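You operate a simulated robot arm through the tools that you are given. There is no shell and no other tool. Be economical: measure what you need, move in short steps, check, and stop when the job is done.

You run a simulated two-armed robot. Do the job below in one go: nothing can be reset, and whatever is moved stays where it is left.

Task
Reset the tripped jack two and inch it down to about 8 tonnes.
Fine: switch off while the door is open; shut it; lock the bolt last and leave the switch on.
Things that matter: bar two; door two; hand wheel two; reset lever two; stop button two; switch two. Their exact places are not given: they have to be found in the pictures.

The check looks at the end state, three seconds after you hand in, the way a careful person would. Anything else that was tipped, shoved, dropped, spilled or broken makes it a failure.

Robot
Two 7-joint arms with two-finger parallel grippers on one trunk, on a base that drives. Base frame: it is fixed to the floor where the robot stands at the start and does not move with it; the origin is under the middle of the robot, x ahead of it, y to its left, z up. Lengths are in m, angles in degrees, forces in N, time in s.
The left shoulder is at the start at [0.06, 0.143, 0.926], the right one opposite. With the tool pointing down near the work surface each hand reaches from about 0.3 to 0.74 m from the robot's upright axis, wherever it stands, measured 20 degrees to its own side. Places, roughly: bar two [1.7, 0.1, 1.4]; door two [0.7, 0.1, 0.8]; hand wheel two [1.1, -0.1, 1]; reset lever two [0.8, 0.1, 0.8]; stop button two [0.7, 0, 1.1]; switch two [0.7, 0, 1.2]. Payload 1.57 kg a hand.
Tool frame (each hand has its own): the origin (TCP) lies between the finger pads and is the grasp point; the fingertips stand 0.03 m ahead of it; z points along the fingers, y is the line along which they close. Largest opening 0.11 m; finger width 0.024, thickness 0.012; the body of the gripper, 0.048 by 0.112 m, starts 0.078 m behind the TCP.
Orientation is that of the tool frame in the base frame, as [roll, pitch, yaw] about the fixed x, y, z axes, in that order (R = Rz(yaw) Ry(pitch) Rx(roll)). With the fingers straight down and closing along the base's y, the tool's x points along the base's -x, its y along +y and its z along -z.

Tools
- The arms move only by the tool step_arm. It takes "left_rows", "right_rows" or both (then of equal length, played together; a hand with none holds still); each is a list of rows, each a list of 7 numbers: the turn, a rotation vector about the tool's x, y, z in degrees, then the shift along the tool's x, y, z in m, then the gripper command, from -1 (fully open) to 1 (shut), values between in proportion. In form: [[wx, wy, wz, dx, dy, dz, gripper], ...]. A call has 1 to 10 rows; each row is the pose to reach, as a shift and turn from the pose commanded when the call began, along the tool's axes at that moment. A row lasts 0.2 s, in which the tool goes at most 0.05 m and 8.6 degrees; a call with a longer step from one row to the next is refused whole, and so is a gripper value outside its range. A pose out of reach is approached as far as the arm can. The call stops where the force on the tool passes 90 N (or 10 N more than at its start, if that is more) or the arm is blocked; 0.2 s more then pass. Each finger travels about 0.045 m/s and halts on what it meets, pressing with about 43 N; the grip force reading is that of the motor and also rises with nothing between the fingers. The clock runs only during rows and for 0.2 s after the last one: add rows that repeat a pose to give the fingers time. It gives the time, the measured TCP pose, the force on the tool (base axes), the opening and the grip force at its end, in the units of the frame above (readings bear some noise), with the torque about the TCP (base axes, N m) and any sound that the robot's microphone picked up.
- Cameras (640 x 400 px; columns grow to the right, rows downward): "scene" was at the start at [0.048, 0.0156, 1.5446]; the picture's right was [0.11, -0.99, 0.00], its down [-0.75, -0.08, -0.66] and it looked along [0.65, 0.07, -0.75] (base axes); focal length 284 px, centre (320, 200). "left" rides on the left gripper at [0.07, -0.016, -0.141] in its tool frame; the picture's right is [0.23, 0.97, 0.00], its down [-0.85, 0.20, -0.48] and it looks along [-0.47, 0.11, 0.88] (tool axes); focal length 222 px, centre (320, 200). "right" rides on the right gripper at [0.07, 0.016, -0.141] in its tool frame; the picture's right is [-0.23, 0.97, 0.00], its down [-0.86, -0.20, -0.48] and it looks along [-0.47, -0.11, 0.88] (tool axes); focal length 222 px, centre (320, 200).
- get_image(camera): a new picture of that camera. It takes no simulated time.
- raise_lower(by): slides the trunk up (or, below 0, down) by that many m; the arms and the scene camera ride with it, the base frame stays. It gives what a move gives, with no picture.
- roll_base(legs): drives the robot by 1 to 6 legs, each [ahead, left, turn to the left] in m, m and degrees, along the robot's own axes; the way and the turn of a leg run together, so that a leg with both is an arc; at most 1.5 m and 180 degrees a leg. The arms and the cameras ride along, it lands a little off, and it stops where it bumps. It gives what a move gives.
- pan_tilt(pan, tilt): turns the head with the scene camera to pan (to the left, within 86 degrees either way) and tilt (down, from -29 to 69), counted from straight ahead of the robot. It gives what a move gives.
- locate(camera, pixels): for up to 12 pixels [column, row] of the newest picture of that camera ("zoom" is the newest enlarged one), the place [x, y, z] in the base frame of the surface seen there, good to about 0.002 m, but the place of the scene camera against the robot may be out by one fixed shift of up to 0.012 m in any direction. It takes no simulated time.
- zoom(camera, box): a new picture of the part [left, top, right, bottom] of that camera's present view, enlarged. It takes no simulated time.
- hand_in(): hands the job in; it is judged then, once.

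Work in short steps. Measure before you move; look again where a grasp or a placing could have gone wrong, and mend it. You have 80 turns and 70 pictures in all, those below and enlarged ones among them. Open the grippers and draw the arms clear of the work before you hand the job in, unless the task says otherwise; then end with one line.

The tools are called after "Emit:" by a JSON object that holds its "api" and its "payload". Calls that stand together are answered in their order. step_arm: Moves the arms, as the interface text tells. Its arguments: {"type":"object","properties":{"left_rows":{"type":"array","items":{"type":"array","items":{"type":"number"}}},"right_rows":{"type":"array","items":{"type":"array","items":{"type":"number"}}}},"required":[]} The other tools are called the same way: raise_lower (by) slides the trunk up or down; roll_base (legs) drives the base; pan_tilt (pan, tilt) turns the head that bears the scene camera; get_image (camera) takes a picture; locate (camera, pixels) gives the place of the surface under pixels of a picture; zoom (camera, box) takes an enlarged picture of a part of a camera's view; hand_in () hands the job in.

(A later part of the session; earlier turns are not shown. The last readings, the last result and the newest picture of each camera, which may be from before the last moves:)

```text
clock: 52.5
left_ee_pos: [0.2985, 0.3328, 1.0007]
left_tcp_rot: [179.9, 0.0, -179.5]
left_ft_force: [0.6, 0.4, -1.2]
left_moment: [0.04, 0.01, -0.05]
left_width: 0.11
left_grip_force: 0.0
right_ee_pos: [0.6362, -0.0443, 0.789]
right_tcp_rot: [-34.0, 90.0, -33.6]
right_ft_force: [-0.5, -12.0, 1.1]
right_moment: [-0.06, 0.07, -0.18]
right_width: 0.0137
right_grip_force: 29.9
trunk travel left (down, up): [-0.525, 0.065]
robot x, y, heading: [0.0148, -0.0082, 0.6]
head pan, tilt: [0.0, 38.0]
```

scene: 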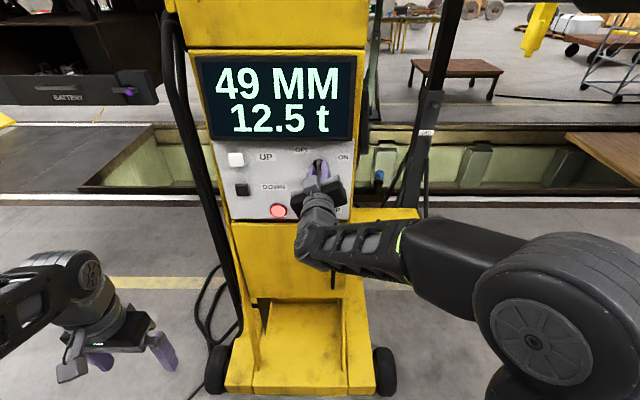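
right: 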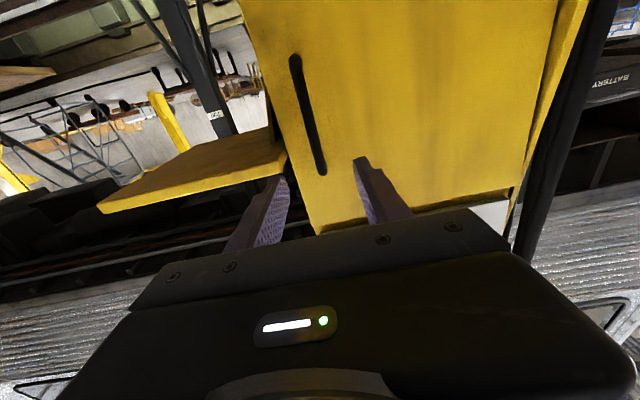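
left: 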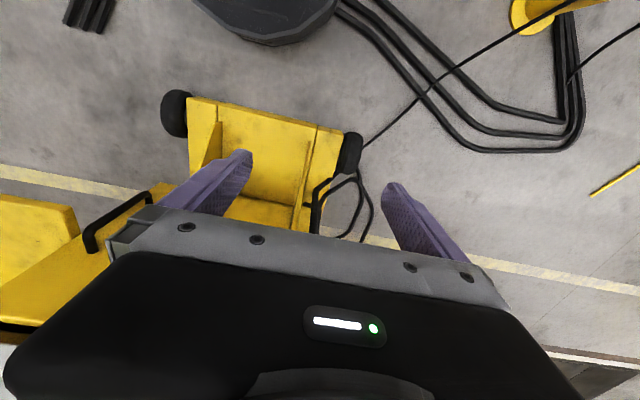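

Gripped (0.0137). I swing the door open along its arc about the left hinge (0.69, 0.255), tool yawing half as fast.

Emit:
{"api": "step_arm", "payload": {"right_rows": [[4, 0, 0, 0, 0.0099, -0.0413, 1], [8, 0, 0, 0, 0.0254, -0.0808, 1], [12, 0, 0, 0, 0.0462, -0.1177, 1], [16, 0, 0, 0, 0.0721, -0.1514, 1], [20, 0, 0, 0, 0.1023, -0.1811, 1]]}}

Emit:
{"api": "get_image", "payload": {"camera": "scene"}}

```text
clock: 53.9
left_ee_pos: [0.2971, 0.3343, 1.0002]
left_tcp_rot: [180.0, 0.0, -179.5]
left_ft_force: [-0.9, 0.3, 0.0]
left_moment: [-0.01, -0.01, 0.0]
left_width: 0.1101
left_grip_force: 0.2
right_ee_pos: [0.477, 0.0292, 0.7952]
right_tcp_rot: [-16.8, 89.2, -40.5]
right_ft_force: [-1.4, -1.9, -6.1]
right_moment: [0.32, -0.04, 0.04]
right_width: 0.0139
right_grip_force: 30.4
trunk travel left (down, up): [-0.525, 0.065]
robot x, y, heading: [0.0155, -0.0086, 0.7]
head pan, tilt: [0.0, 38.0]
stopped in row 5 (right hand): the arm was blocked; the commanded pose is now the measured one
```

```text
35 pictures are left
```

scene: 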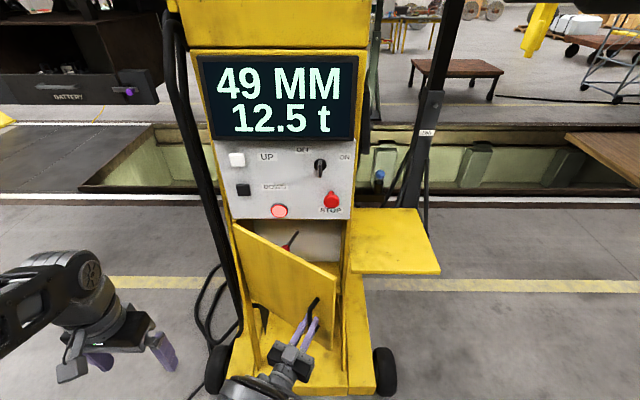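

The arm blocked near the body at about 33° of opening; the reset lever shows at (288,243) inside. I release the handle and drive the base back along the finger line for room.

Emit:
{"api": "step_arm", "payload": {"right_rows": [[0, 0, 0, 0, 0, 0, -0.2], [0, 0, 0, 0, 0, 0, -0.2], [0, 0, 0, 0, 0, 0, -0.2], [0, 0, 0, 0, 0, 0, -0.2]]}}

Emit:
{"api": "roll_base", "payload": {"legs": [[-0.1, 0.042, 0], [-0.1, -0.1, 0]]}}

Emit:
{"api": "get_image", "payload": {"camera": "scene"}}

Emit:
{"api": "zoom", "payload": {"camera": "scene", "box": [220, 180, 380, 280]}}

```text
clock: 54.9
left_ee_pos: [0.2991, 0.3334, 1.0009]
left_tcp_rot: [-180.0, -0.1, -179.4]
left_ft_force: [-0.9, 0.1, 0.6]
left_moment: [0.0, 0.01, 0.0]
left_width: 0.1099
left_grip_force: 0.0
right_ee_pos: [0.4761, 0.0293, 0.7961]
right_tcp_rot: [-15.8, 89.0, -39.4]
right_ft_force: [0.7, -0.4, 1.1]
right_moment: [0.01, 0.0, -0.01]
right_width: 0.066
right_grip_force: 0.0
trunk travel left (down, up): [-0.525, 0.065]
robot x, y, heading: [0.0165, -0.0078, 0.6]
head pan, tilt: [0.0, 38.0]
```

```text
clock: 57.0
left_ee_pos: [0.0991, 0.2717, 1.0013]
left_tcp_rot: [-180.0, -0.1, -179.3]
left_ft_force: [-0.6, 0.2, 0.8]
left_moment: [0.02, -0.02, -0.02]
left_width: 0.1101
left_grip_force: 0.1
right_ee_pos: [0.2784, -0.033, 0.7967]
right_tcp_rot: [-12.5, 88.9, -36.0]
right_ft_force: [0.1, -0.4, 0.5]
right_moment: [-0.01, -0.01, 0.02]
right_width: 0.0657
right_grip_force: 0.1
trunk travel left (down, up): [-0.525, 0.065]
robot x, y, heading: [-0.1848, -0.0689, 0.6]
head pan, tilt: [0.0, 38.0]
```

```text
34 pictures are left
```

scene: 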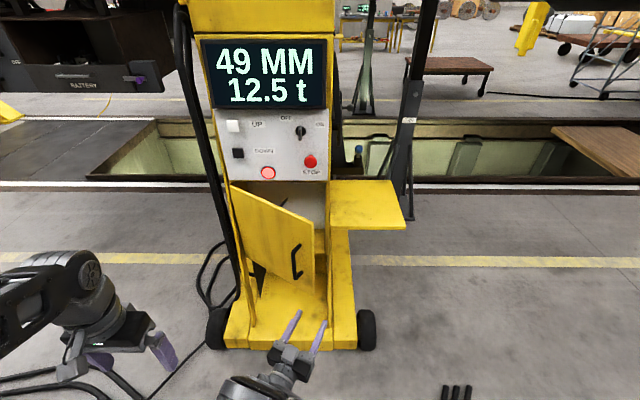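

```text
4.00 times, centred on (300, 230) of scene
```

zoom: 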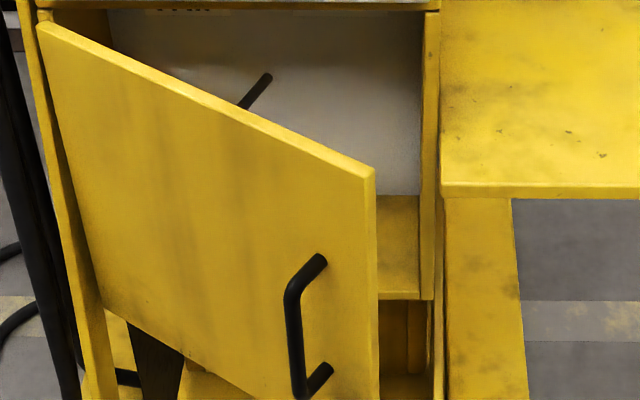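

I'll push the door wider from inside: straighten the hand, close it, pass right of the door edge.

Emit:
{"api": "step_arm", "payload": {"right_rows": [[-6, 0, 0, 0, -0.035, 0.015, 1], [-12, 0, 0, 0, -0.0706, 0.031, 1], [-18, 0, 0, 0, -0.055, 0.07, 1], [-24, 0, 0, 0, -0.038, 0.11, 1], [-24, 0, 0, 0, -0.02, 0.15, 1], [-24, 0, 0, 0, 0.0, 0.195, 1], [-24, 0, 0, 0, 0.018, 0.234, 1]]}}

Emit:
{"api": "get_image", "payload": {"camera": "scene"}}

```text
clock: 58.6
left_ee_pos: [0.1012, 0.2717, 1.0009]
left_tcp_rot: [-179.9, 0.0, -179.4]
left_ft_force: [0.3, 0.0, -0.6]
left_moment: [-0.01, 0.03, 0.02]
left_width: 0.1102
left_grip_force: 0.0
right_ee_pos: [0.5052, -0.1101, 0.8012]
right_tcp_rot: [-40.4, 89.0, -40.0]
right_ft_force: [0.2, 0.9, 0.3]
right_moment: [0.01, 0.01, 0.0]
right_width: 0.0001
right_grip_force: 21.7
trunk travel left (down, up): [-0.525, 0.065]
robot x, y, heading: [-0.1818, -0.072, 0.8]
head pan, tilt: [0.0, 38.0]
```

```text
32 pictures are left
```

scene: 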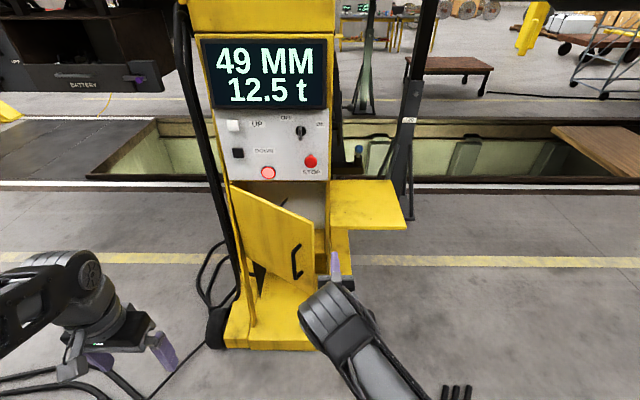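

Now sweep left along the arc of the door edge to open it to about 80°.

Emit:
{"api": "step_arm", "payload": {"right_rows": [[0, 0, 0, 0, 0.045, 0.01, 1], [0, 0, 0, 0, 0.075, -0.005, 1], [0, 0, 0, 0, 0.105, -0.035, 1], [0, 0, 0, 0, 0.14, -0.07, 1], [0, 0, 0, 0, 0.18, -0.095, 1], [0, 0, 0, 0, 0.22, -0.115, 1], [0, 0, 0, 0, 0.26, -0.13, 1], [0, 0, 0, 0, 0.3, -0.14, 1], [0, 0, 0, 0, 0.33, -0.145, 1]]}}

Emit:
{"api": "get_image", "payload": {"camera": "scene"}}

```text
clock: 59.5
left_ee_pos: [0.0993, 0.2693, 1.0016]
left_tcp_rot: [180.0, 0.1, -179.7]
left_ft_force: [1.1, 0.3, 0.7]
left_moment: [-0.02, 0.07, 0.03]
left_width: 0.1102
left_grip_force: 0.1
right_ee_pos: [0.4596, -0.0238, 0.7961]
right_tcp_rot: [-46.2, 88.4, -48.1]
right_ft_force: [-20.3, -26.3, 19.5]
right_moment: [0.28, 0.07, 0.52]
right_width: 0.0001
right_grip_force: 20.9
trunk travel left (down, up): [-0.525, 0.065]
robot x, y, heading: [-0.1874, -0.07, 0.3]
head pan, tilt: [0.0, 38.0]
stopped in row 4 (right hand): the force on the tool passed its limit at 95 N (the readings are from after the stop); the commanded pose is now the measured one
```

```text
31 pictures are left
```

scene: 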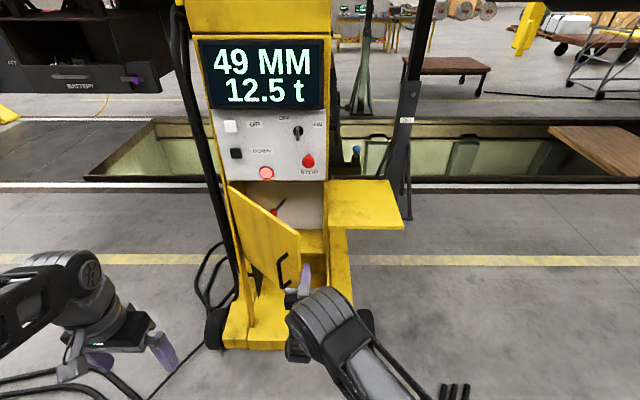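

The door opened a bit more but the force peaked. Locate the door edge relative to the hand.

Emit:
{"api": "zoom", "payload": {"camera": "scene", "box": [220, 180, 380, 280]}}

Emit:
{"api": "locate", "payload": {"camera": "scene", "pixels": [[299, 236], [300, 262], [230, 188], [306, 266], [278, 206], [273, 214], [284, 199], [283, 270]]}}

```text
4.00 times, centred on (300, 230) of scene
```

zoom: 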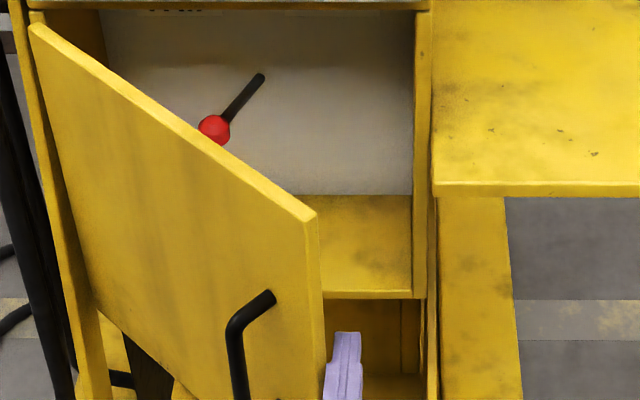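

```text
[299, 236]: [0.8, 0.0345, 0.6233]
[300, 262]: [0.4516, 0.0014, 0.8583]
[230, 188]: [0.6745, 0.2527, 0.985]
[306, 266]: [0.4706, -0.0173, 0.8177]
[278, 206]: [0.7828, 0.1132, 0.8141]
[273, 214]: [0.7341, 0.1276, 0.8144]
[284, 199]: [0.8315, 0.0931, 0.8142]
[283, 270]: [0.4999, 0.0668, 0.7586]
```

Contact is right (finger side on the door edge at θ≈43°); continue more slowly.

Emit:
{"api": "step_arm", "payload": {"right_rows": [[0, 0, 0, 0, 0.01, -0.003, 1], [0, 0, 0, 0, 0.025, -0.012, 1], [0, 0, 0, 0, 0.04, -0.022, 1], [0, 0, 0, 0, 0.055, -0.031, 1], [0, 0, 0, 0, 0.07, -0.04, 1], [0, 0, 0, 0, 0.085, -0.048, 1], [0, 0, 0, 0, 0.1, -0.055, 1], [0, 0, 0, 0, 0.115, -0.062, 1], [0, 0, 0, 0, 0.13, -0.068, 1], [0, 0, 0, 0, 0.145, -0.073, 1]]}}

```text
clock: 60.1
left_ee_pos: [0.0994, 0.2673, 1.0024]
left_tcp_rot: [179.9, 0.2, 179.9]
left_ft_force: [0.3, 0.2, -0.3]
left_moment: [-0.01, 0.0, 0.01]
left_width: 0.1099
left_grip_force: 0.0
right_ee_pos: [0.4457, -0.0112, 0.7941]
right_tcp_rot: [-53.7, 88.2, -57.0]
right_ft_force: [-25.8, -28.8, 20.9]
right_moment: [0.37, -0.01, 0.57]
right_width: 0.0
right_grip_force: 21.2
trunk travel left (down, up): [-0.525, 0.065]
robot x, y, heading: [-0.1871, -0.0693, 0.3]
head pan, tilt: [0.0, 38.0]
stopped in row 3 (right hand): the force on the tool passed its limit at 94 N (the readings are from after the stop); the commanded pose is now the measured one
```

The force doesn't look like plain door resistance; look at it from both cameras.

Emit:
{"api": "get_image", "payload": {"camera": "right"}}

Emit:
{"api": "zoom", "payload": {"camera": "scene", "box": [200, 180, 420, 318]}}

```text
29 pictures are left
```

right: 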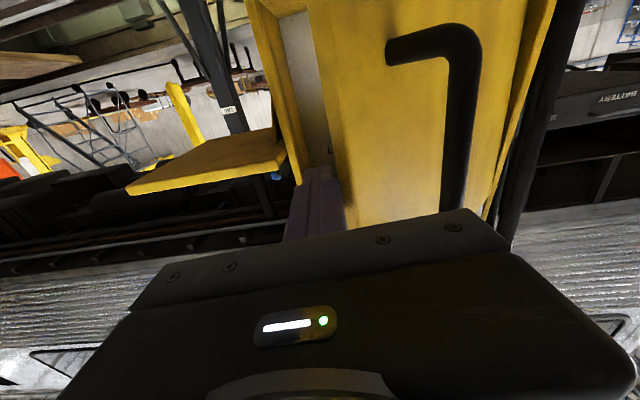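

```text
2.90 times, centred on (310, 249) of scene
```

zoom: 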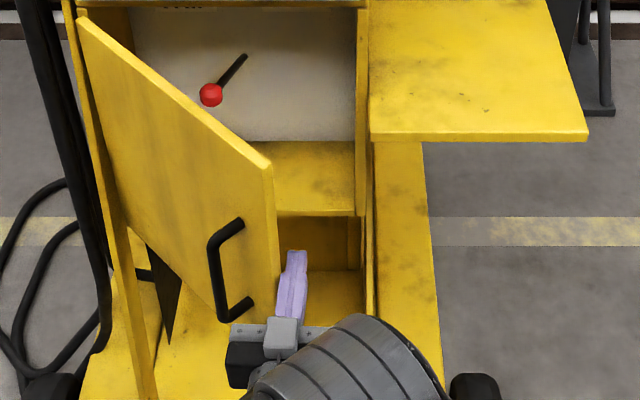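

The hand body meets the door handle. I back off, raise 0.12 m above the handle, and sweep on.

Emit:
{"api": "step_arm", "payload": {"right_rows": [[0, 0, 0, 0, -0.03, 0.01, 1], [0, 0, 0, -0.04, -0.03, 0.01, 1], [0, 0, 0, -0.085, -0.03, 0.02, 1], [0, 0, 0, -0.12, -0.02, 0.025, 1], [0, 0, 0, -0.12, 0.01, 0.02, 1], [0, 0, 0, -0.12, 0.04, 0.005, 1], [0, 0, 0, -0.12, 0.07, -0.01, 1], [0, 0, 0, -0.12, 0.1, -0.025, 1], [0, 0, 0, -0.12, 0.13, -0.04, 1], [0, 0, 0, -0.12, 0.16, -0.05, 1]]}}

Emit:
{"api": "get_image", "payload": {"camera": "scene"}}

```text
clock: 62.3
left_ee_pos: [0.101, 0.268, 0.9999]
left_tcp_rot: [-180.0, -0.1, -179.8]
left_ft_force: [0.0, 0.3, 0.9]
left_moment: [-0.04, -0.02, -0.03]
left_width: 0.1102
left_grip_force: 0.0
right_ee_pos: [0.4017, 0.1648, 0.9054]
right_tcp_rot: [-70.7, 88.5, -73.1]
right_ft_force: [0.2, 0.2, 0.1]
right_moment: [0.01, 0.05, -0.01]
right_width: 0.0
right_grip_force: 21.2
trunk travel left (down, up): [-0.525, 0.065]
robot x, y, heading: [-0.1855, -0.072, 0.4]
head pan, tilt: [0.0, 38.0]
```

```text
27 pictures are left
```

scene: 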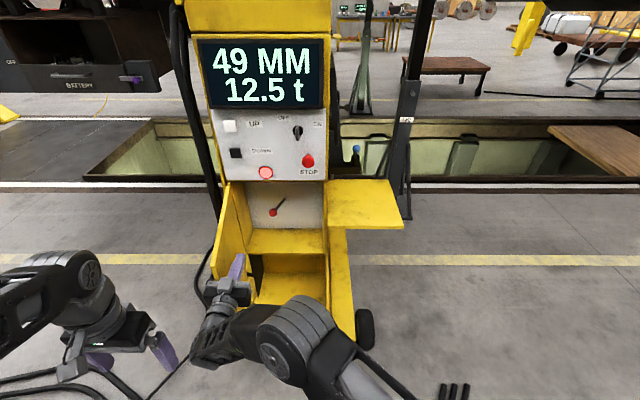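

The door is wide open (~85°). Zoom on the reset lever and its labels.

Emit:
{"api": "zoom", "payload": {"camera": "scene", "box": [235, 175, 331, 235]}}

Emit:
{"api": "locate", "payload": {"camera": "zoom", "pixels": [[258, 245], [300, 190], [330, 160], [200, 150], [420, 280], [285, 215], [345, 145]]}}

```text
6.67 times, centred on (283, 205) of scene
```

zoom: 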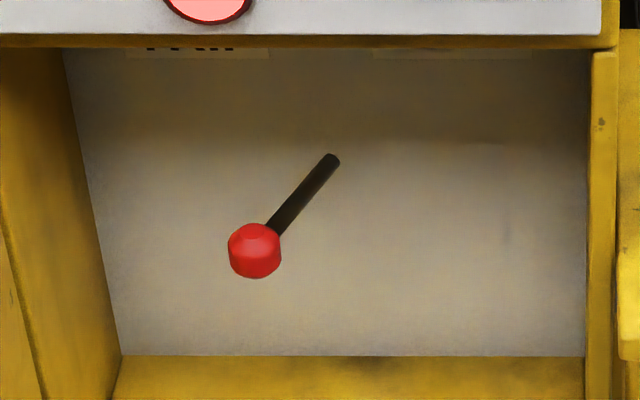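

```text
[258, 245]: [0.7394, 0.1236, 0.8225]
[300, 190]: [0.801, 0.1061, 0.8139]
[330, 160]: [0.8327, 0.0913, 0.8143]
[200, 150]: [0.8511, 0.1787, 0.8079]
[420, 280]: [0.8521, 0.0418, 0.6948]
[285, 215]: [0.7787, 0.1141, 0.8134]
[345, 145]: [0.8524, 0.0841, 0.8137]
```

The rod sticks out toward me with the knob swung left (y 0.124 vs pivot 0.085); labels are under the top edge. I move the hand in front to view them with the right camera.

Emit:
{"api": "step_arm", "payload": {"right_rows": [[0, 0, 0, 0.0, -0.04, 0, 1], [0, 0, 0, 0.02, -0.08, 0, 1], [0, 0, 0, 0.05, -0.11, 0.02, 1], [0, 0, 0, 0.07, -0.13, 0.04, 1]]}}

Emit:
{"api": "zoom", "payload": {"camera": "right", "box": [200, 0, 520, 200]}}

```text
clock: 63.3
left_ee_pos: [0.1019, 0.2672, 1.0011]
left_tcp_rot: [-180.0, 0.0, -179.7]
left_ft_force: [0.6, 1.2, 0.4]
left_moment: [-0.03, 0.01, -0.03]
left_width: 0.1097
left_grip_force: 0.0
right_ee_pos: [0.4385, 0.0318, 0.8391]
right_tcp_rot: [-69.5, 88.6, -72.0]
right_ft_force: [-0.1, 0.3, -0.6]
right_moment: [0.0, -0.01, -0.01]
right_width: 0.0001
right_grip_force: 21.0
trunk travel left (down, up): [-0.525, 0.065]
robot x, y, heading: [-0.1804, -0.0712, 0.0]
head pan, tilt: [0.0, 38.0]
```

```text
2.00 times, centred on (360, 100) of right
```

zoom: 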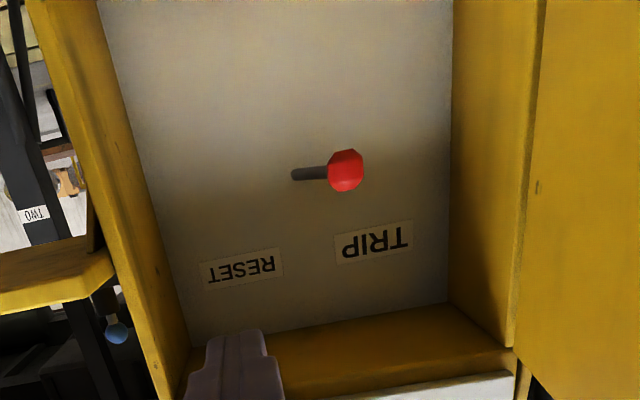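

RESET is to the right. I locate the knob and rod base accurately from this camera.

Emit:
{"api": "locate", "payload": {"camera": "zoom", "pixels": [[345, 172], [355, 165], [296, 175], [312, 173], [245, 270], [375, 240], [530, 200], [150, 230]]}}

```text
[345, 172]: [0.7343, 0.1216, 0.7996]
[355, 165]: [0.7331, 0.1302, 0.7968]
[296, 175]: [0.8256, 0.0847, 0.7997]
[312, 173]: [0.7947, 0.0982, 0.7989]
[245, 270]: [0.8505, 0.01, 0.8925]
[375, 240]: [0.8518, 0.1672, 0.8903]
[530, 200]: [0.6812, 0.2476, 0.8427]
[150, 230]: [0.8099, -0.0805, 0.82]
```

Knob at (0.745, 0.120, 0.800). I move the closed hand to left-of-knob line (y≈0.16, z≈0.80), then drive 0.12 m forward.

Emit:
{"api": "step_arm", "payload": {"right_rows": [[0, 0, 0, 0.015, 0.035, 0, 1], [0, 0, 0, 0.03, 0.075, 0.01, 1], [0, 0, 0, 0.039, 0.11, 0.02, 1], [0, 0, 0, 0.039, 0.13, 0.04, 1]]}}

Emit:
{"api": "roll_base", "payload": {"legs": [[0.12, 0, 0]]}}

Emit:
{"api": "get_image", "payload": {"camera": "scene"}}

```text
clock: 64.3
left_ee_pos: [0.1012, 0.2683, 1.0009]
left_tcp_rot: [-180.0, 0.0, -179.8]
left_ft_force: [-0.2, 0.6, -0.3]
left_moment: [0.0, 0.01, -0.01]
left_width: 0.11
left_grip_force: 0.1
right_ee_pos: [0.4818, 0.1557, 0.7978]
right_tcp_rot: [-74.3, 88.4, -76.7]
right_ft_force: [0.9, -0.4, -0.2]
right_moment: [-0.02, 0.0, -0.03]
right_width: 0.0001
right_grip_force: 21.3
trunk travel left (down, up): [-0.525, 0.065]
robot x, y, heading: [-0.1842, -0.0725, -0.1]
head pan, tilt: [0.0, 38.0]
```

```text
clock: 65.6
left_ee_pos: [0.2209, 0.2687, 1.0005]
left_tcp_rot: [-180.0, -0.1, -179.7]
left_ft_force: [-0.2, 0.3, -0.5]
left_moment: [-0.03, 0.03, -0.01]
left_width: 0.1099
left_grip_force: 0.0
right_ee_pos: [0.5999, 0.1573, 0.7981]
right_tcp_rot: [-73.1, 88.5, -75.5]
right_ft_force: [0.2, -0.3, 0.8]
right_moment: [0.01, -0.03, 0.04]
right_width: 0.0
right_grip_force: 21.2
trunk travel left (down, up): [-0.525, 0.065]
robot x, y, heading: [-0.071, -0.0667, 0.3]
head pan, tilt: [0.0, 38.0]
```

```text
24 pictures are left
```

scene: 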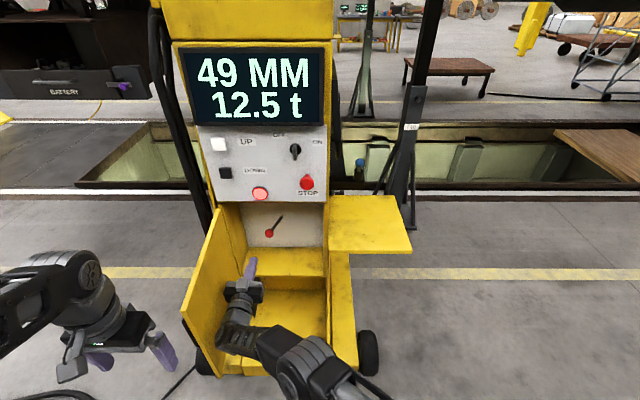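

Clear. Insert 0.122 m forward with the finger left of the knob, then push right.

Emit:
{"api": "step_arm", "payload": {"right_rows": [[0, 0, 0, 0, 0.005, 0.04, 1], [0, 0, 0, 0, 0.005, 0.08, 1], [0, 0, 0, 0, 0.005, 0.122, 1], [0, 0, 0, 0, -0.015, 0.122, 1], [0, 0, 0, 0, -0.035, 0.122, 1], [0, 0, 0, 0, -0.055, 0.122, 1], [0, 0, 0, 0, -0.075, 0.122, 1], [0, 0, 0, 0, -0.095, 0.122, 1]]}}

Emit:
{"api": "get_image", "payload": {"camera": "scene"}}

```text
clock: 67.4
left_ee_pos: [0.2197, 0.2691, 1.0004]
left_tcp_rot: [-180.0, 0.0, -179.7]
left_ft_force: [0.2, 0.3, -0.4]
left_moment: [-0.04, -0.03, -0.01]
left_width: 0.1102
left_grip_force: 0.0
right_ee_pos: [0.7188, 0.0556, 0.8067]
right_tcp_rot: [-67.7, 88.5, -70.1]
right_ft_force: [0.2, 0.6, 0.7]
right_moment: [0.0, 0.03, -0.02]
right_width: 0.0
right_grip_force: 21.9
right hand out of reach, approached as far as the arm can: row 1, 2, 3, 4, 5, 6, 7
trunk travel left (down, up): [-0.525, 0.065]
robot x, y, heading: [-0.0667, -0.0687, 0.3]
head pan, tilt: [0.0, 38.0]
```

```text
23 pictures are left
```

scene: 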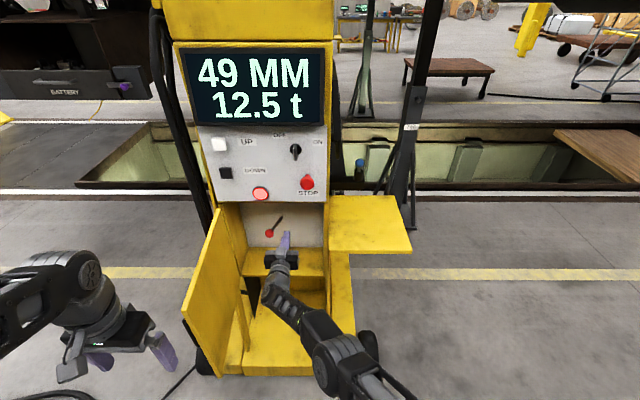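

The arm fell short and passed in front of the knob. I back out, return left, drive 0.1 m closer and retry.

Emit:
{"api": "step_arm", "payload": {"right_rows": [[0, 0, 0, 0, 0, -0.05, 1], [0, 0, 0, 0, 0, -0.1, 1], [0, 0, 0, 0, 0, -0.15, 1], [0, 0, 0, 0, 0.04, -0.18, 1], [0, 0, 0, 0, 0.08, -0.2, 1], [0, 0, 0, 0, 0.105, -0.2, 1]]}}

Emit:
{"api": "roll_base", "payload": {"legs": [[0.1, 0, 0]]}}

```text
clock: 68.8
left_ee_pos: [0.2204, 0.2688, 1.0006]
left_tcp_rot: [180.0, 0.0, -179.9]
left_ft_force: [0.6, -0.4, -0.6]
left_moment: [0.0, -0.03, 0.02]
left_width: 0.1101
left_grip_force: 0.1
right_ee_pos: [0.5187, 0.1711, 0.7973]
right_tcp_rot: [-69.7, 88.5, -72.1]
right_ft_force: [-0.1, 0.5, 0.2]
right_moment: [0.02, 0.0, 0.02]
right_width: 0.0001
right_grip_force: 21.1
trunk travel left (down, up): [-0.525, 0.065]
robot x, y, heading: [-0.0675, -0.0696, 0.3]
head pan, tilt: [0.0, 38.0]
```

```text
clock: 69.9
left_ee_pos: [0.3203, 0.268, 0.9988]
left_tcp_rot: [180.0, 0.0, -180.0]
left_ft_force: [0.1, -0.7, -0.5]
left_moment: [0.02, 0.04, 0.02]
left_width: 0.1098
left_grip_force: 0.1
right_ee_pos: [0.6191, 0.1693, 0.7956]
right_tcp_rot: [-73.6, 88.5, -76.2]
right_ft_force: [0.5, -0.3, -0.2]
right_moment: [0.01, -0.02, -0.01]
right_width: 0.0003
right_grip_force: 21.6
trunk travel left (down, up): [-0.525, 0.065]
robot x, y, heading: [0.0307, -0.0654, 0.3]
head pan, tilt: [0.0, 38.0]
```

Insert again (x to 0.735) and push right in steps.

Emit:
{"api": "step_arm", "payload": {"right_rows": [[0, 0, 0, 0, 0, 0.04, 1], [0, 0, 0, 0, 0, 0.08, 1], [0, 0, 0, 0, 0, 0.116, 1], [0, 0, 0, 0, -0.02, 0.116, 1], [0, 0, 0, 0, -0.04, 0.116, 1], [0, 0, 0, 0, -0.06, 0.116, 1], [0, 0, 0, 0, -0.08, 0.116, 1], [0, 0, 0, 0, -0.095, 0.116, 1], [0, 0, 0, 0, -0.11, 0.116, 1]]}}

Emit:
{"api": "get_image", "payload": {"camera": "scene"}}

```text
clock: 71.9
left_ee_pos: [0.3201, 0.2739, 0.9983]
left_tcp_rot: [-179.7, -0.2, -179.7]
left_ft_force: [0.0, 0.5, -0.3]
left_moment: [-0.01, -0.01, 0.01]
left_width: 0.1103
left_grip_force: 0.1
right_ee_pos: [0.7284, 0.07, 0.8016]
right_tcp_rot: [-76.6, 88.4, -77.8]
right_ft_force: [28.3, 53.4, -6.8]
right_moment: [0.41, 0.01, 1.4]
right_width: 0.0002
right_grip_force: 21.9
right hand out of reach, approached as far as the arm can: row 3, 4
trunk travel left (down, up): [-0.525, 0.065]
robot x, y, heading: [0.0312, -0.0694, -0.1]
head pan, tilt: [0.0, 38.0]
```

```text
22 pictures are left
```

scene: 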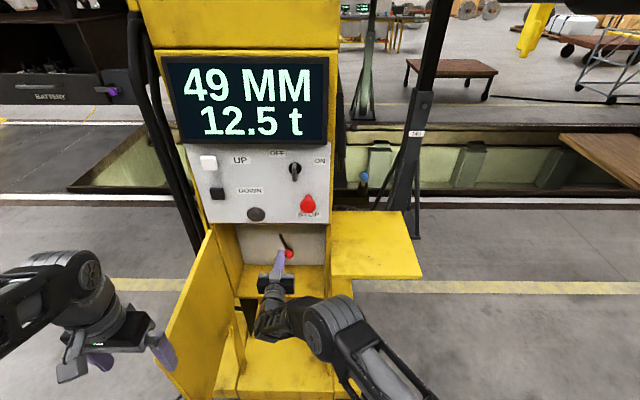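

Lamp is out and the lever is at RESET. Withdraw the right arm back and to the right, clear of the door's arc.

Emit:
{"api": "step_arm", "payload": {"right_rows": [[0, 0, 0, 0, 0.02, 0, 1], [0, 0, 0, 0, 0.02, -0.05, 1], [0, 0, 0, 0, 0.01, -0.1, 1], [0, 0, 0, 0, 0.0, -0.15, 1], [0, 0, 0, 0, -0.04, -0.18, 1], [0, 0, 0, 0, -0.08, -0.2, 1], [0, 0, 0, 0, -0.13, -0.2, 1], [0, 0, 0, 0, -0.18, -0.2, 1], [0, 0, 0, 0, -0.23, -0.2, 1], [0, 0, 0, 0, -0.28, -0.2, 1]]}}

Emit:
{"api": "get_image", "payload": {"camera": "scene"}}

Emit:
{"api": "locate", "payload": {"camera": "scene", "pixels": [[175, 300], [165, 345], [210, 240], [290, 253], [205, 280]]}}

```text
refused: row 3 steps farther than a row can; nothing moved
```

```text
21 pictures are left
```

scene: 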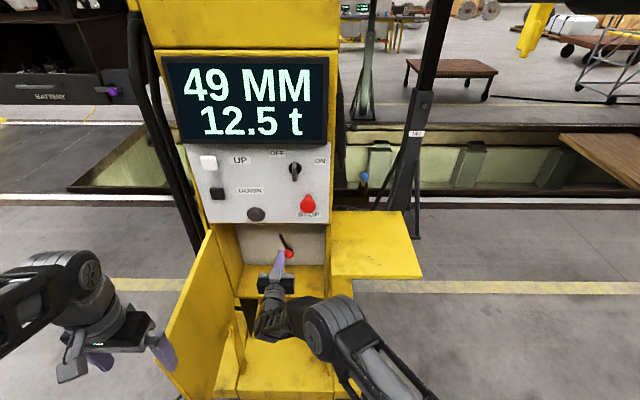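

```text
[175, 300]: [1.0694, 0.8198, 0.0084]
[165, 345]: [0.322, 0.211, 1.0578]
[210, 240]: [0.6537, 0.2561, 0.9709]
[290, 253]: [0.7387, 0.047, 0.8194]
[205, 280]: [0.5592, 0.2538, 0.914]
```

Step was just over 0.05; resend smaller.

Emit:
{"api": "step_arm", "payload": {"right_rows": [[0, 0, 0, 0, 0.02, 0, 1], [0, 0, 0, 0, 0.02, -0.045, 1], [0, 0, 0, 0, 0.01, -0.09, 1], [0, 0, 0, 0, 0.0, -0.135, 1], [0, 0, 0, 0, -0.03, -0.17, 1], [0, 0, 0, 0, -0.07, -0.19, 1], [0, 0, 0, 0, -0.115, -0.2, 1], [0, 0, 0, 0, -0.16, -0.2, 1], [0, 0, 0, 0, -0.205, -0.2, 1], [0, 0, 0, 0, -0.25, -0.2, 1]]}}

Emit:
{"api": "get_image", "payload": {"camera": "left"}}

```text
clock: 74.1
left_ee_pos: [0.3186, 0.2673, 1.0001]
left_tcp_rot: [-179.9, -0.1, -179.9]
left_ft_force: [-0.3, 0.1, -0.6]
left_moment: [-0.01, 0.01, 0.02]
left_width: 0.11
left_grip_force: 0.1
right_ee_pos: [0.5152, -0.1884, 0.8041]
right_tcp_rot: [-69.6, 88.5, -72.2]
right_ft_force: [0.6, 0.0, 0.0]
right_moment: [0.02, -0.01, -0.04]
right_width: 0.0001
right_grip_force: 21.8
trunk travel left (down, up): [-0.525, 0.065]
robot x, y, heading: [0.0342, -0.0704, 0.5]
head pan, tilt: [0.0, 38.0]
```

```text
20 pictures are left
```

left: 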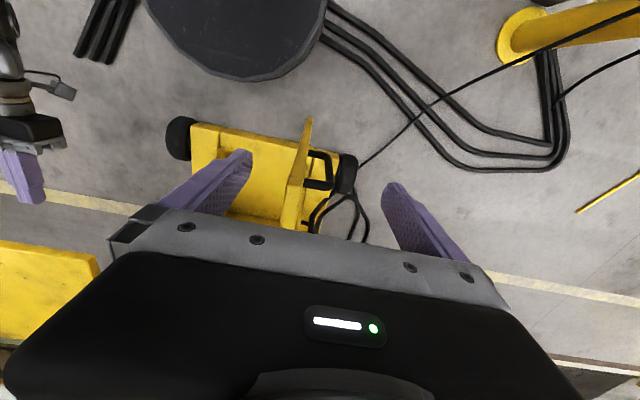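

I use the left hand: close it, go left of the door, forward to x≈0.40 and down to z≈0.905 (above the handle).

Emit:
{"api": "step_arm", "payload": {"left_rows": [[0, 0, 0, 0, 0.04, 0, 1], [0, 0, 0, 0, 0.08, 0, 1], [0, 0, 0, 0, 0.12, 0, 1], [0, 0, 0, -0.04, 0.12, 0, 1], [0, 0, 0, -0.08, 0.12, 0, 1], [0, 0, 0, -0.08, 0.12, 0.035, 1], [0, 0, 0, -0.08, 0.12, 0.07, 1], [0, 0, 0, -0.08, 0.12, 0.095, 1]]}}

Emit:
{"api": "get_image", "payload": {"camera": "scene"}}

```text
clock: 75.9
left_ee_pos: [0.4021, 0.3899, 0.9034]
left_tcp_rot: [-180.0, 0.0, -179.9]
left_ft_force: [0.7, -0.1, -0.4]
left_moment: [0.01, 0.03, -0.01]
left_width: 0.0002
left_grip_force: 21.4
right_ee_pos: [0.5162, -0.1872, 0.8026]
right_tcp_rot: [-71.4, 88.5, -73.9]
right_ft_force: [-0.1, -0.3, -0.1]
right_moment: [0.01, 0.0, 0.03]
right_width: 0.0001
right_grip_force: 21.2
trunk travel left (down, up): [-0.525, 0.065]
robot x, y, heading: [0.0305, -0.0699, 0.0]
head pan, tilt: [0.0, 38.0]
```

```text
19 pictures are left
```

scene: 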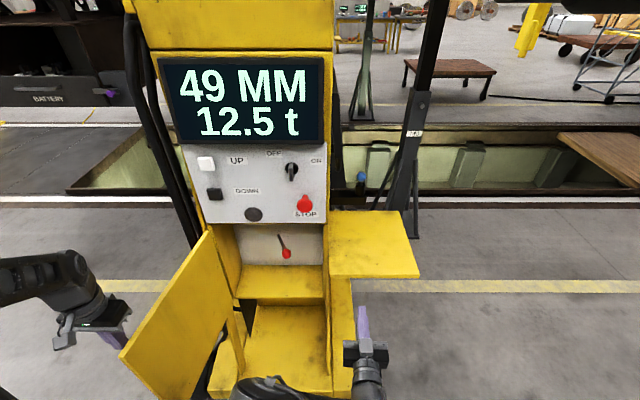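

Sweep the door shut along its arc to about 38°.

Emit:
{"api": "step_arm", "payload": {"left_rows": [[0, 0, 0, 0.002, -0.04, 0, 1], [0, 0, 0, 0.007, -0.08, 0, 1], [0, 0, 0, 0.007, -0.11, 0, 1], [0, 0, 0, 0.006, -0.15, 0, 1], [0, 0, 0, 0.0035, -0.186, 0, 1], [0, 0, 0, -0.008, -0.222, 0, 1], [0, 0, 0, -0.0195, -0.258, 0, 1], [0, 0, 0, -0.038, -0.29, 0, 1], [0, 0, 0, -0.06, -0.322, 0, 1], [0, 0, 0, -0.09, -0.35, 0, 1]]}}

Emit:
{"api": "get_image", "payload": {"camera": "scene"}}

```text
clock: 78.1
left_ee_pos: [0.4925, 0.0354, 0.9054]
left_tcp_rot: [180.0, 0.0, -179.9]
left_ft_force: [0.3, 0.4, 0.4]
left_moment: [0.01, -0.01, 0.01]
left_width: 0.0
left_grip_force: 21.1
right_ee_pos: [0.5164, -0.1887, 0.8032]
right_tcp_rot: [-71.7, 88.5, -74.3]
right_ft_force: [-0.4, -0.4, 0.8]
right_moment: [-0.01, 0.03, 0.02]
right_width: 0.0001
right_grip_force: 21.8
trunk travel left (down, up): [-0.525, 0.065]
robot x, y, heading: [0.0288, -0.0712, -0.2]
head pan, tilt: [0.0, 38.0]
```

```text
18 pictures are left
```

scene: 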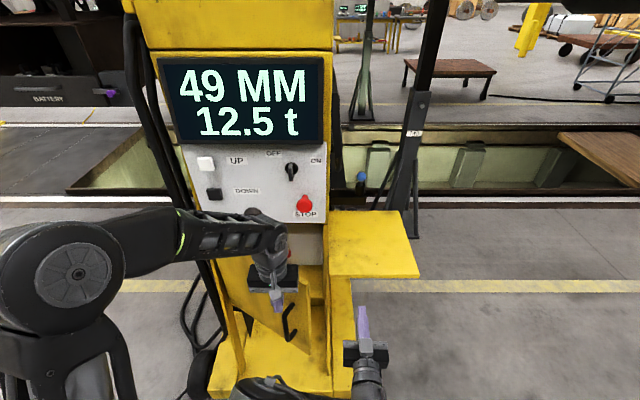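

Door at ~38°. Retreat the left hand, then bring the right hand (pointing ahead) in front of the door at z≈0.905.

Emit:
{"api": "step_arm", "payload": {"left_rows": [[0, 0, 0, 0.04, 0.01, 0, 1], [0, 0, 0, 0.08, 0.03, 0, 1], [0, 0, 0, 0.12, 0.05, 0, 1], [0, 0, 0, 0.15, 0.08, -0.02, 1], [0, 0, 0, 0.17, 0.12, -0.04, 1], [0, 0, 0, 0.17, 0.16, -0.06, 1], [0, 0, 0, 0.17, 0.2, -0.07, 1], [0, 0, 0, 0.17, 0.24, -0.08, 1], [0, 0, 0, 0.17, 0.27, -0.09, 1], [0, 0, 0, 0.17, 0.3, -0.09, 1]], "right_rows": [[0, 0, 0, -0.03, 0, -0.03, 1], [0, 0, 0, -0.06, 0, -0.06, 1], [0, 0, 0, -0.09, 0, -0.09, 1], [0, 0, 0, -0.1, 0, -0.11, 1], [0, 0, 0, -0.1, 0.02, -0.12, 1], [0, 0, 0, -0.1, 0.05, -0.12, 1], [0, 0, 0, -0.1, 0.08, -0.12, 1], [0, 0, 0, -0.1, 0.11, -0.12, 1], [0, 0, 0, -0.1, 0.14, -0.12, 1], [0, 0, 0, -0.1, 0.17, -0.12, 1]]}}

```text
clock: 78.8
left_ee_pos: [0.4065, 0.0655, 0.9046]
left_tcp_rot: [-179.9, 0.2, 179.9]
left_ft_force: [0.1, 0.4, 0.6]
left_moment: [0.01, 0.0, -0.03]
left_width: 0.0
left_grip_force: 21.1
right_ee_pos: [0.498, -0.2078, 0.925]
right_tcp_rot: [-2.4, 78.9, -8.8]
right_ft_force: [0.0, -0.9, 0.0]
right_moment: [0.01, -0.01, 0.0]
right_width: 0.0
right_grip_force: 21.2
right hand out of reach, approached as far as the arm can: row 3
trunk travel left (down, up): [-0.525, 0.065]
robot x, y, heading: [0.0315, -0.0722, -0.2]
head pan, tilt: [0.0, 38.0]
stopped in row 3 (right hand): the arm was blocked; the commanded pose is now the measured one
```

The right arm can't fold further; drive the base back 0.12 m instead.

Emit:
{"api": "roll_base", "payload": {"legs": [[-0.12, 0, 0]]}}

Emit:
{"api": "step_arm", "payload": {"left_rows": [[0, 0, 0, 0, 0.04, -0.02, 1], [0, 0, 0, 0, 0.08, -0.04, 1], [0, 0, 0, 0, 0.12, -0.06, 1], [0, 0, 0, 0, 0.16, -0.08, 1], [0, 0, 0, 0, 0.2, -0.09, 1], [0, 0, 0, 0, 0.24, -0.09, 1], [0, 0, 0, 0, 0.27, -0.09, 1]], "right_rows": [[0, 0, 0, 0, 0, 0, 1], [0, 0, 0, 0, 0.03, 0, 1], [0, -5, 0, 0, 0.06, 0, 1], [0, -8, 0, 0, 0.09, 0, 1], [0, -11, 0, 0, 0.12, 0, 1], [0, -11, 0, 0, 0.15, 0, 1], [0, -11, 0, 0.01, 0.18, 0, 1]]}}

Emit:
{"api": "get_image", "payload": {"camera": "scene"}}

```text
clock: 80.0
left_ee_pos: [0.2913, 0.0641, 0.9039]
left_tcp_rot: [-180.0, 0.2, 179.6]
left_ft_force: [-0.2, 0.4, -0.7]
left_moment: [0.01, 0.0, 0.0]
left_width: 0.0
left_grip_force: 21.2
right_ee_pos: [0.3796, -0.2099, 0.9274]
right_tcp_rot: [-2.5, 78.8, -9.4]
right_ft_force: [-0.9, 1.1, 0.1]
right_moment: [-0.03, 0.03, -0.01]
right_width: 0.0
right_grip_force: 20.9
trunk travel left (down, up): [-0.525, 0.065]
robot x, y, heading: [-0.0815, -0.0678, -0.3]
head pan, tilt: [0.0, 38.0]
```

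```text
clock: 81.2
left_ee_pos: [0.2932, 0.2619, 0.9967]
left_tcp_rot: [-179.9, 0.1, 179.6]
left_ft_force: [0.0, 0.6, -0.4]
left_moment: [0.01, 0.01, 0.02]
left_width: 0.0001
left_grip_force: 21.8
right_ee_pos: [0.4102, -0.1493, 0.913]
right_tcp_rot: [7.2, 71.3, -8.9]
right_ft_force: [-0.3, -0.9, -0.6]
right_moment: [-0.01, 0.0, -0.03]
right_width: 0.0
right_grip_force: 21.0
trunk travel left (down, up): [-0.525, 0.065]
robot x, y, heading: [-0.0822, -0.0689, -0.3]
head pan, tilt: [0.0, 38.0]
stopped in row 6 (right hand): the arm was blocked; the commanded pose is now the measured one
```

```text
17 pictures are left
```

scene: 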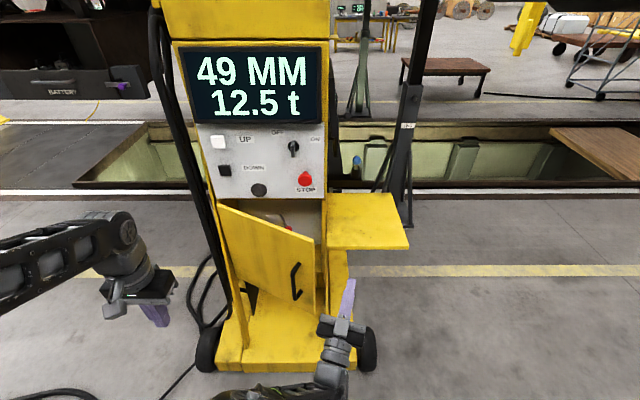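

Hand is tilted and folded; drive back 0.18 m more, then straighten and extend toward the door at y≈-0.03.

Emit:
{"api": "roll_base", "payload": {"legs": [[-0.18, 0, 0]]}}

Emit:
{"api": "step_arm", "payload": {"right_rows": [[0, 0, 0, 0.0, 0.02, 0.04, 1], [-4, 5, 0, 0.01, 0.05, 0.07, 1], [-8, 10, 0, 0.02, 0.08, 0.1, 1], [-12, 15, 0, 0.03, 0.11, 0.12, 1], [-14, 19, 0, 0.04, 0.14, 0.14, 1], [-14, 19, 0, 0.045, 0.16, 0.15, 1]]}}

Emit:
{"api": "get_image", "payload": {"camera": "scene"}}

```text
clock: 82.7
left_ee_pos: [0.1169, 0.2627, 0.9968]
left_tcp_rot: [180.0, 0.2, 179.5]
left_ft_force: [0.0, 0.1, 0.0]
left_moment: [-0.03, -0.04, -0.01]
left_width: 0.0002
left_grip_force: 21.1
right_ee_pos: [0.2362, -0.1487, 0.9127]
right_tcp_rot: [7.2, 71.2, -8.8]
right_ft_force: [0.8, -0.2, 0.9]
right_moment: [0.03, 0.01, 0.01]
right_width: 0.0001
right_grip_force: 21.5
trunk travel left (down, up): [-0.525, 0.065]
robot x, y, heading: [-0.26, -0.0671, -0.2]
head pan, tilt: [0.0, 38.0]
```

```text
clock: 84.1
left_ee_pos: [0.1194, 0.2621, 0.9963]
left_tcp_rot: [-179.9, 0.1, 179.6]
left_ft_force: [-0.3, 0.2, -0.1]
left_moment: [-0.02, -0.03, 0.0]
left_width: 0.0
left_grip_force: 21.3
right_ee_pos: [0.4326, -0.0388, 0.9231]
right_tcp_rot: [168.5, 89.7, 166.6]
right_ft_force: [-0.1, -0.9, -0.2]
right_moment: [-0.02, -0.01, 0.02]
right_width: 0.0003
right_grip_force: 21.4
trunk travel left (down, up): [-0.525, 0.065]
robot x, y, heading: [-0.2574, -0.0671, -0.1]
head pan, tilt: [0.0, 38.0]
```

```text
16 pictures are left
```

scene: 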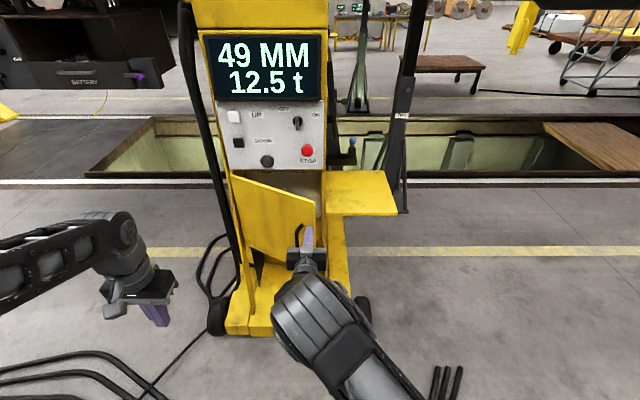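

Hand is straight at (0.433,-0.039,0.923). Shift 0.035 left so the tip lands on the door face, drive forward 0.12, then press with the arm.

Emit:
{"api": "step_arm", "payload": {"right_rows": [[0, 0, 0, 0, 0.02, 0, 1], [0, 0, 0, 0.005, 0.035, 0, 1]]}}

Emit:
{"api": "roll_base", "payload": {"legs": [[0.12, 0, 0]]}}

Emit:
{"api": "step_arm", "payload": {"right_rows": [[0, 0, 0, 0, -0.005, 0.02, 1], [0, 0, 0, 0, -0.01, 0.04, 1], [0, 0, 0, 0, -0.015, 0.06, 1], [0, 0, 0, 0, -0.02, 0.08, 1], [0, 0, 0, 0, -0.02, 0.095, 1], [0, 0, 0, 0, -0.02, 0.105, 1], [0, 0, 0, 0, -0.02, 0.115, 1]]}}

Emit:
{"api": "get_image", "payload": {"camera": "scene"}}

```text
clock: 84.7
left_ee_pos: [0.1185, 0.2623, 0.9959]
left_tcp_rot: [180.0, 0.2, 179.7]
left_ft_force: [-0.5, -0.6, 0.1]
left_moment: [-0.01, 0.01, -0.01]
left_width: 0.0
left_grip_force: 21.0
right_ee_pos: [0.4323, -0.0017, 0.9188]
right_tcp_rot: [170.2, 89.7, 168.1]
right_ft_force: [0.3, 0.0, 0.1]
right_moment: [-0.02, 0.03, 0.0]
right_width: 0.0001
right_grip_force: 21.4
trunk travel left (down, up): [-0.525, 0.065]
robot x, y, heading: [-0.2582, -0.0669, -0.2]
head pan, tilt: [0.0, 38.0]
```

```text
clock: 86.0
left_ee_pos: [0.2399, 0.2626, 0.9953]
left_tcp_rot: [179.9, -0.1, 179.5]
left_ft_force: [0.8, -1.0, 0.2]
left_moment: [0.01, 0.03, -0.02]
left_width: 0.0001
left_grip_force: 21.3
right_ee_pos: [0.5524, -0.0037, 0.9173]
right_tcp_rot: [165.0, 89.5, 163.0]
right_ft_force: [0.0, 0.3, 0.1]
right_moment: [0.0, -0.02, -0.02]
right_width: 0.0001
right_grip_force: 21.4
trunk travel left (down, up): [-0.525, 0.065]
robot x, y, heading: [-0.1352, -0.0694, -0.4]
head pan, tilt: [0.0, 38.0]
```

```text
clock: 87.5
left_ee_pos: [0.2298, 0.261, 0.999]
left_tcp_rot: [179.9, 0.4, 179.6]
left_ft_force: [0.6, -0.7, -0.3]
left_moment: [0.02, 0.01, 0.05]
left_width: 0.0001
left_grip_force: 21.6
right_ee_pos: [0.6544, -0.0275, 0.9192]
right_tcp_rot: [165.2, 89.5, 163.2]
right_ft_force: [-82.8, -10.7, -1.0]
right_moment: [0.35, -0.58, 0.15]
right_width: 0.0
right_grip_force: 21.5
trunk travel left (down, up): [-0.525, 0.065]
robot x, y, heading: [-0.1414, -0.0718, -0.2]
head pan, tilt: [0.0, 38.0]
```

```text
15 pictures are left
```

scene: 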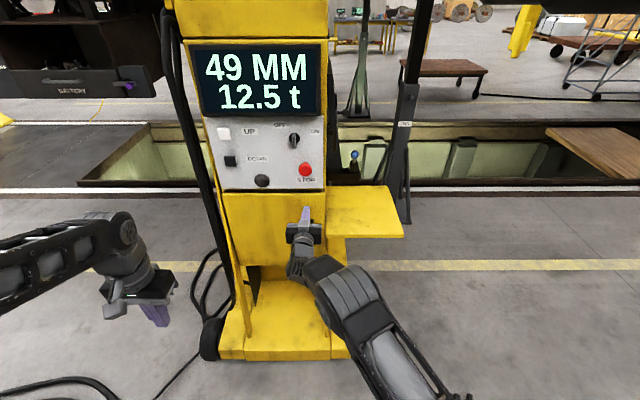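

Door is shut (83 N against the frame). Now back off, rise to the switch height (z 1.186, y 0), opening half.

Emit:
{"api": "step_arm", "payload": {"right_rows": [[0, 0, 0, 0, 0, -0.04, 1], [0, 0, 0, 0, 0.003, -0.08, 1], [0, 0, 0, -0.02, 0.007, -0.12, 0], [0, 0, 0, -0.06, 0.012, -0.13, 0], [0, 0, 0, -0.105, 0.015, -0.13, 0], [0, 0, 0, -0.15, 0.018, -0.13, 0], [0, 0, 0, -0.195, 0.021, -0.13, 0], [0, 0, 0, -0.24, 0.024, -0.13, 0], [0, 0, 0, -0.267, 0.025, -0.13, 0]]}}

Emit:
{"api": "roll_base", "payload": {"legs": [[0.08, 0, 0]]}}

Emit:
{"api": "zoom", "payload": {"camera": "right", "box": [200, 50, 440, 200]}}

```text
clock: 89.5
left_ee_pos: [0.2384, 0.2627, 0.9962]
left_tcp_rot: [180.0, 0.1, 179.6]
left_ft_force: [-0.4, 0.5, 0.6]
left_moment: [0.02, 0.03, 0.03]
left_width: 0.0
left_grip_force: 21.8
right_ee_pos: [0.5373, 0.0007, 1.1838]
right_tcp_rot: [162.2, 89.6, 160.1]
right_ft_force: [0.3, -0.2, -0.4]
right_moment: [0.03, -0.02, -0.02]
right_width: 0.055
right_grip_force: 0.0
trunk travel left (down, up): [-0.525, 0.065]
robot x, y, heading: [-0.1355, -0.0707, -0.4]
head pan, tilt: [0.0, 38.0]
```

```text
clock: 90.6
left_ee_pos: [0.3189, 0.2631, 0.9957]
left_tcp_rot: [-179.9, 0.0, 179.6]
left_ft_force: [0.1, 0.1, 0.1]
left_moment: [0.04, 0.03, -0.01]
left_width: 0.0
left_grip_force: 21.2
right_ee_pos: [0.618, 0.0005, 1.1823]
right_tcp_rot: [164.6, 89.7, 162.6]
right_ft_force: [1.8, -0.4, -0.1]
right_moment: [0.04, 0.0, -0.01]
right_width: 0.0547
right_grip_force: 0.0
trunk travel left (down, up): [-0.525, 0.065]
robot x, y, heading: [-0.0582, -0.0706, 0.0]
head pan, tilt: [0.0, 38.0]
```

```text
2.67 times, centred on (320, 125) of right
```

zoom: 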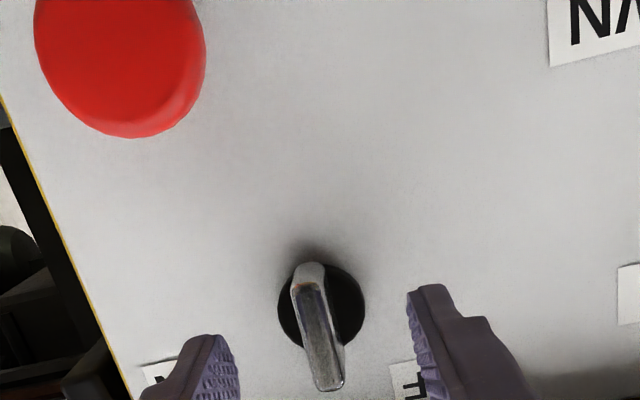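

The paddle is between the fingers. Advance 0.03, close, and turn clockwise (+64°) to ON.

Emit:
{"api": "step_arm", "payload": {"right_rows": [[0, 0, 0, -0.003, 0, 0.03, 0], [0, 0, 0, -0.003, 0, 0.03, 1], [0, 0, 0, -0.003, 0, 0.03, 1], [0, 0, 0, -0.003, 0, 0.03, 1], [0, 0, 0, -0.003, 0, 0.03, 1], [0, 0, 0, -0.003, 0, 0.03, 1]]}}

Emit:
{"api": "step_arm", "payload": {"right_rows": [[0, 0, 8, 0, 0, 0, 1], [0, 0, 16, 0, 0, 0, 1], [0, 0, 24, 0, 0, 0, 1], [0, 0, 32, 0, 0, 0, 1], [0, 0, 40, 0, 0, 0, 1], [0, 0, 48, 0, 0, 0, 1], [0, 0, 56, 0, 0, 0, 1], [0, 0, 64, 0, 0, 0, 1], [0, 0, 70, 0, 0, 0, 1]]}}

Emit:
{"api": "step_arm", "payload": {"right_rows": [[0, 0, -4, 0, 0, 0, 0], [0, 0, -4, 0, 0, 0, 0], [0, 0, -4, 0, 0, 0, 0], [0, 0, -4, 0, 0, -0.04, 0], [0, 0, -4, 0, 0, -0.08, 0]]}}

Emit:
{"api": "get_image", "payload": {"camera": "right"}}

```text
clock: 92.0
left_ee_pos: [0.3183, 0.2618, 0.9967]
left_tcp_rot: [180.0, 0.1, 179.7]
left_ft_force: [-0.7, 0.2, -1.3]
left_moment: [0.01, -0.02, 0.0]
left_width: 0.0
left_grip_force: 21.3
right_ee_pos: [0.6465, -0.0002, 1.1853]
right_tcp_rot: [152.7, 89.7, 150.6]
right_ft_force: [3.0, -7.0, -0.4]
right_moment: [0.01, -0.04, 0.66]
right_width: 0.0117
right_grip_force: 29.2
trunk travel left (down, up): [-0.525, 0.065]
robot x, y, heading: [-0.0586, -0.0691, 0.0]
head pan, tilt: [0.0, 38.0]
```

```text
clock: 94.0
left_ee_pos: [0.3183, 0.2624, 0.9969]
left_tcp_rot: [-180.0, 0.2, 179.6]
left_ft_force: [-0.2, -0.2, 0.5]
left_moment: [0.0, -0.02, 0.01]
left_width: 0.0002
left_grip_force: 21.7
right_ee_pos: [0.6467, 0.0003, 1.1859]
right_tcp_rot: [90.4, 19.8, 88.2]
right_ft_force: [-6.0, -7.1, -8.4]
right_moment: [-0.95, -0.31, 0.76]
right_width: 0.0152
right_grip_force: 31.2
trunk travel left (down, up): [-0.525, 0.065]
robot x, y, heading: [-0.0579, -0.0695, -0.3]
head pan, tilt: [0.0, 38.0]
```

```text
clock: 95.2
left_ee_pos: [0.3153, 0.2625, 0.997]
left_tcp_rot: [-180.0, 0.1, 179.6]
left_ft_force: [0.9, 0.4, -1.3]
left_moment: [0.02, 0.0, -0.01]
left_width: 0.0
left_grip_force: 20.9
right_ee_pos: [0.5646, -0.0004, 1.1884]
right_tcp_rot: [90.3, 24.0, 88.2]
right_ft_force: [-0.7, -0.4, 0.5]
right_moment: [0.01, 0.0, 0.0]
right_width: 0.0548
right_grip_force: 0.0
trunk travel left (down, up): [-0.525, 0.065]
robot x, y, heading: [-0.0567, -0.0725, 0.1]
head pan, tilt: [0.0, 38.0]
```

```text
13 pictures are left
```

right: 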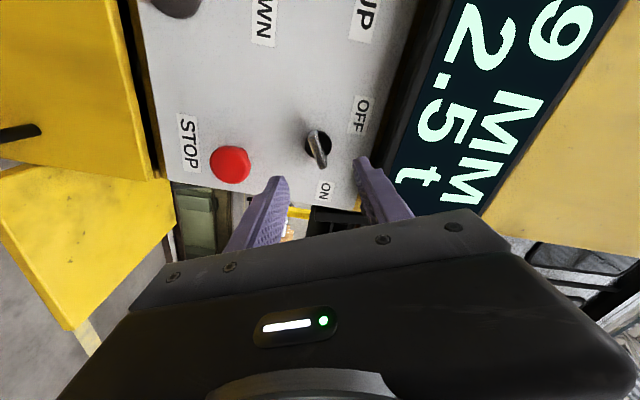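

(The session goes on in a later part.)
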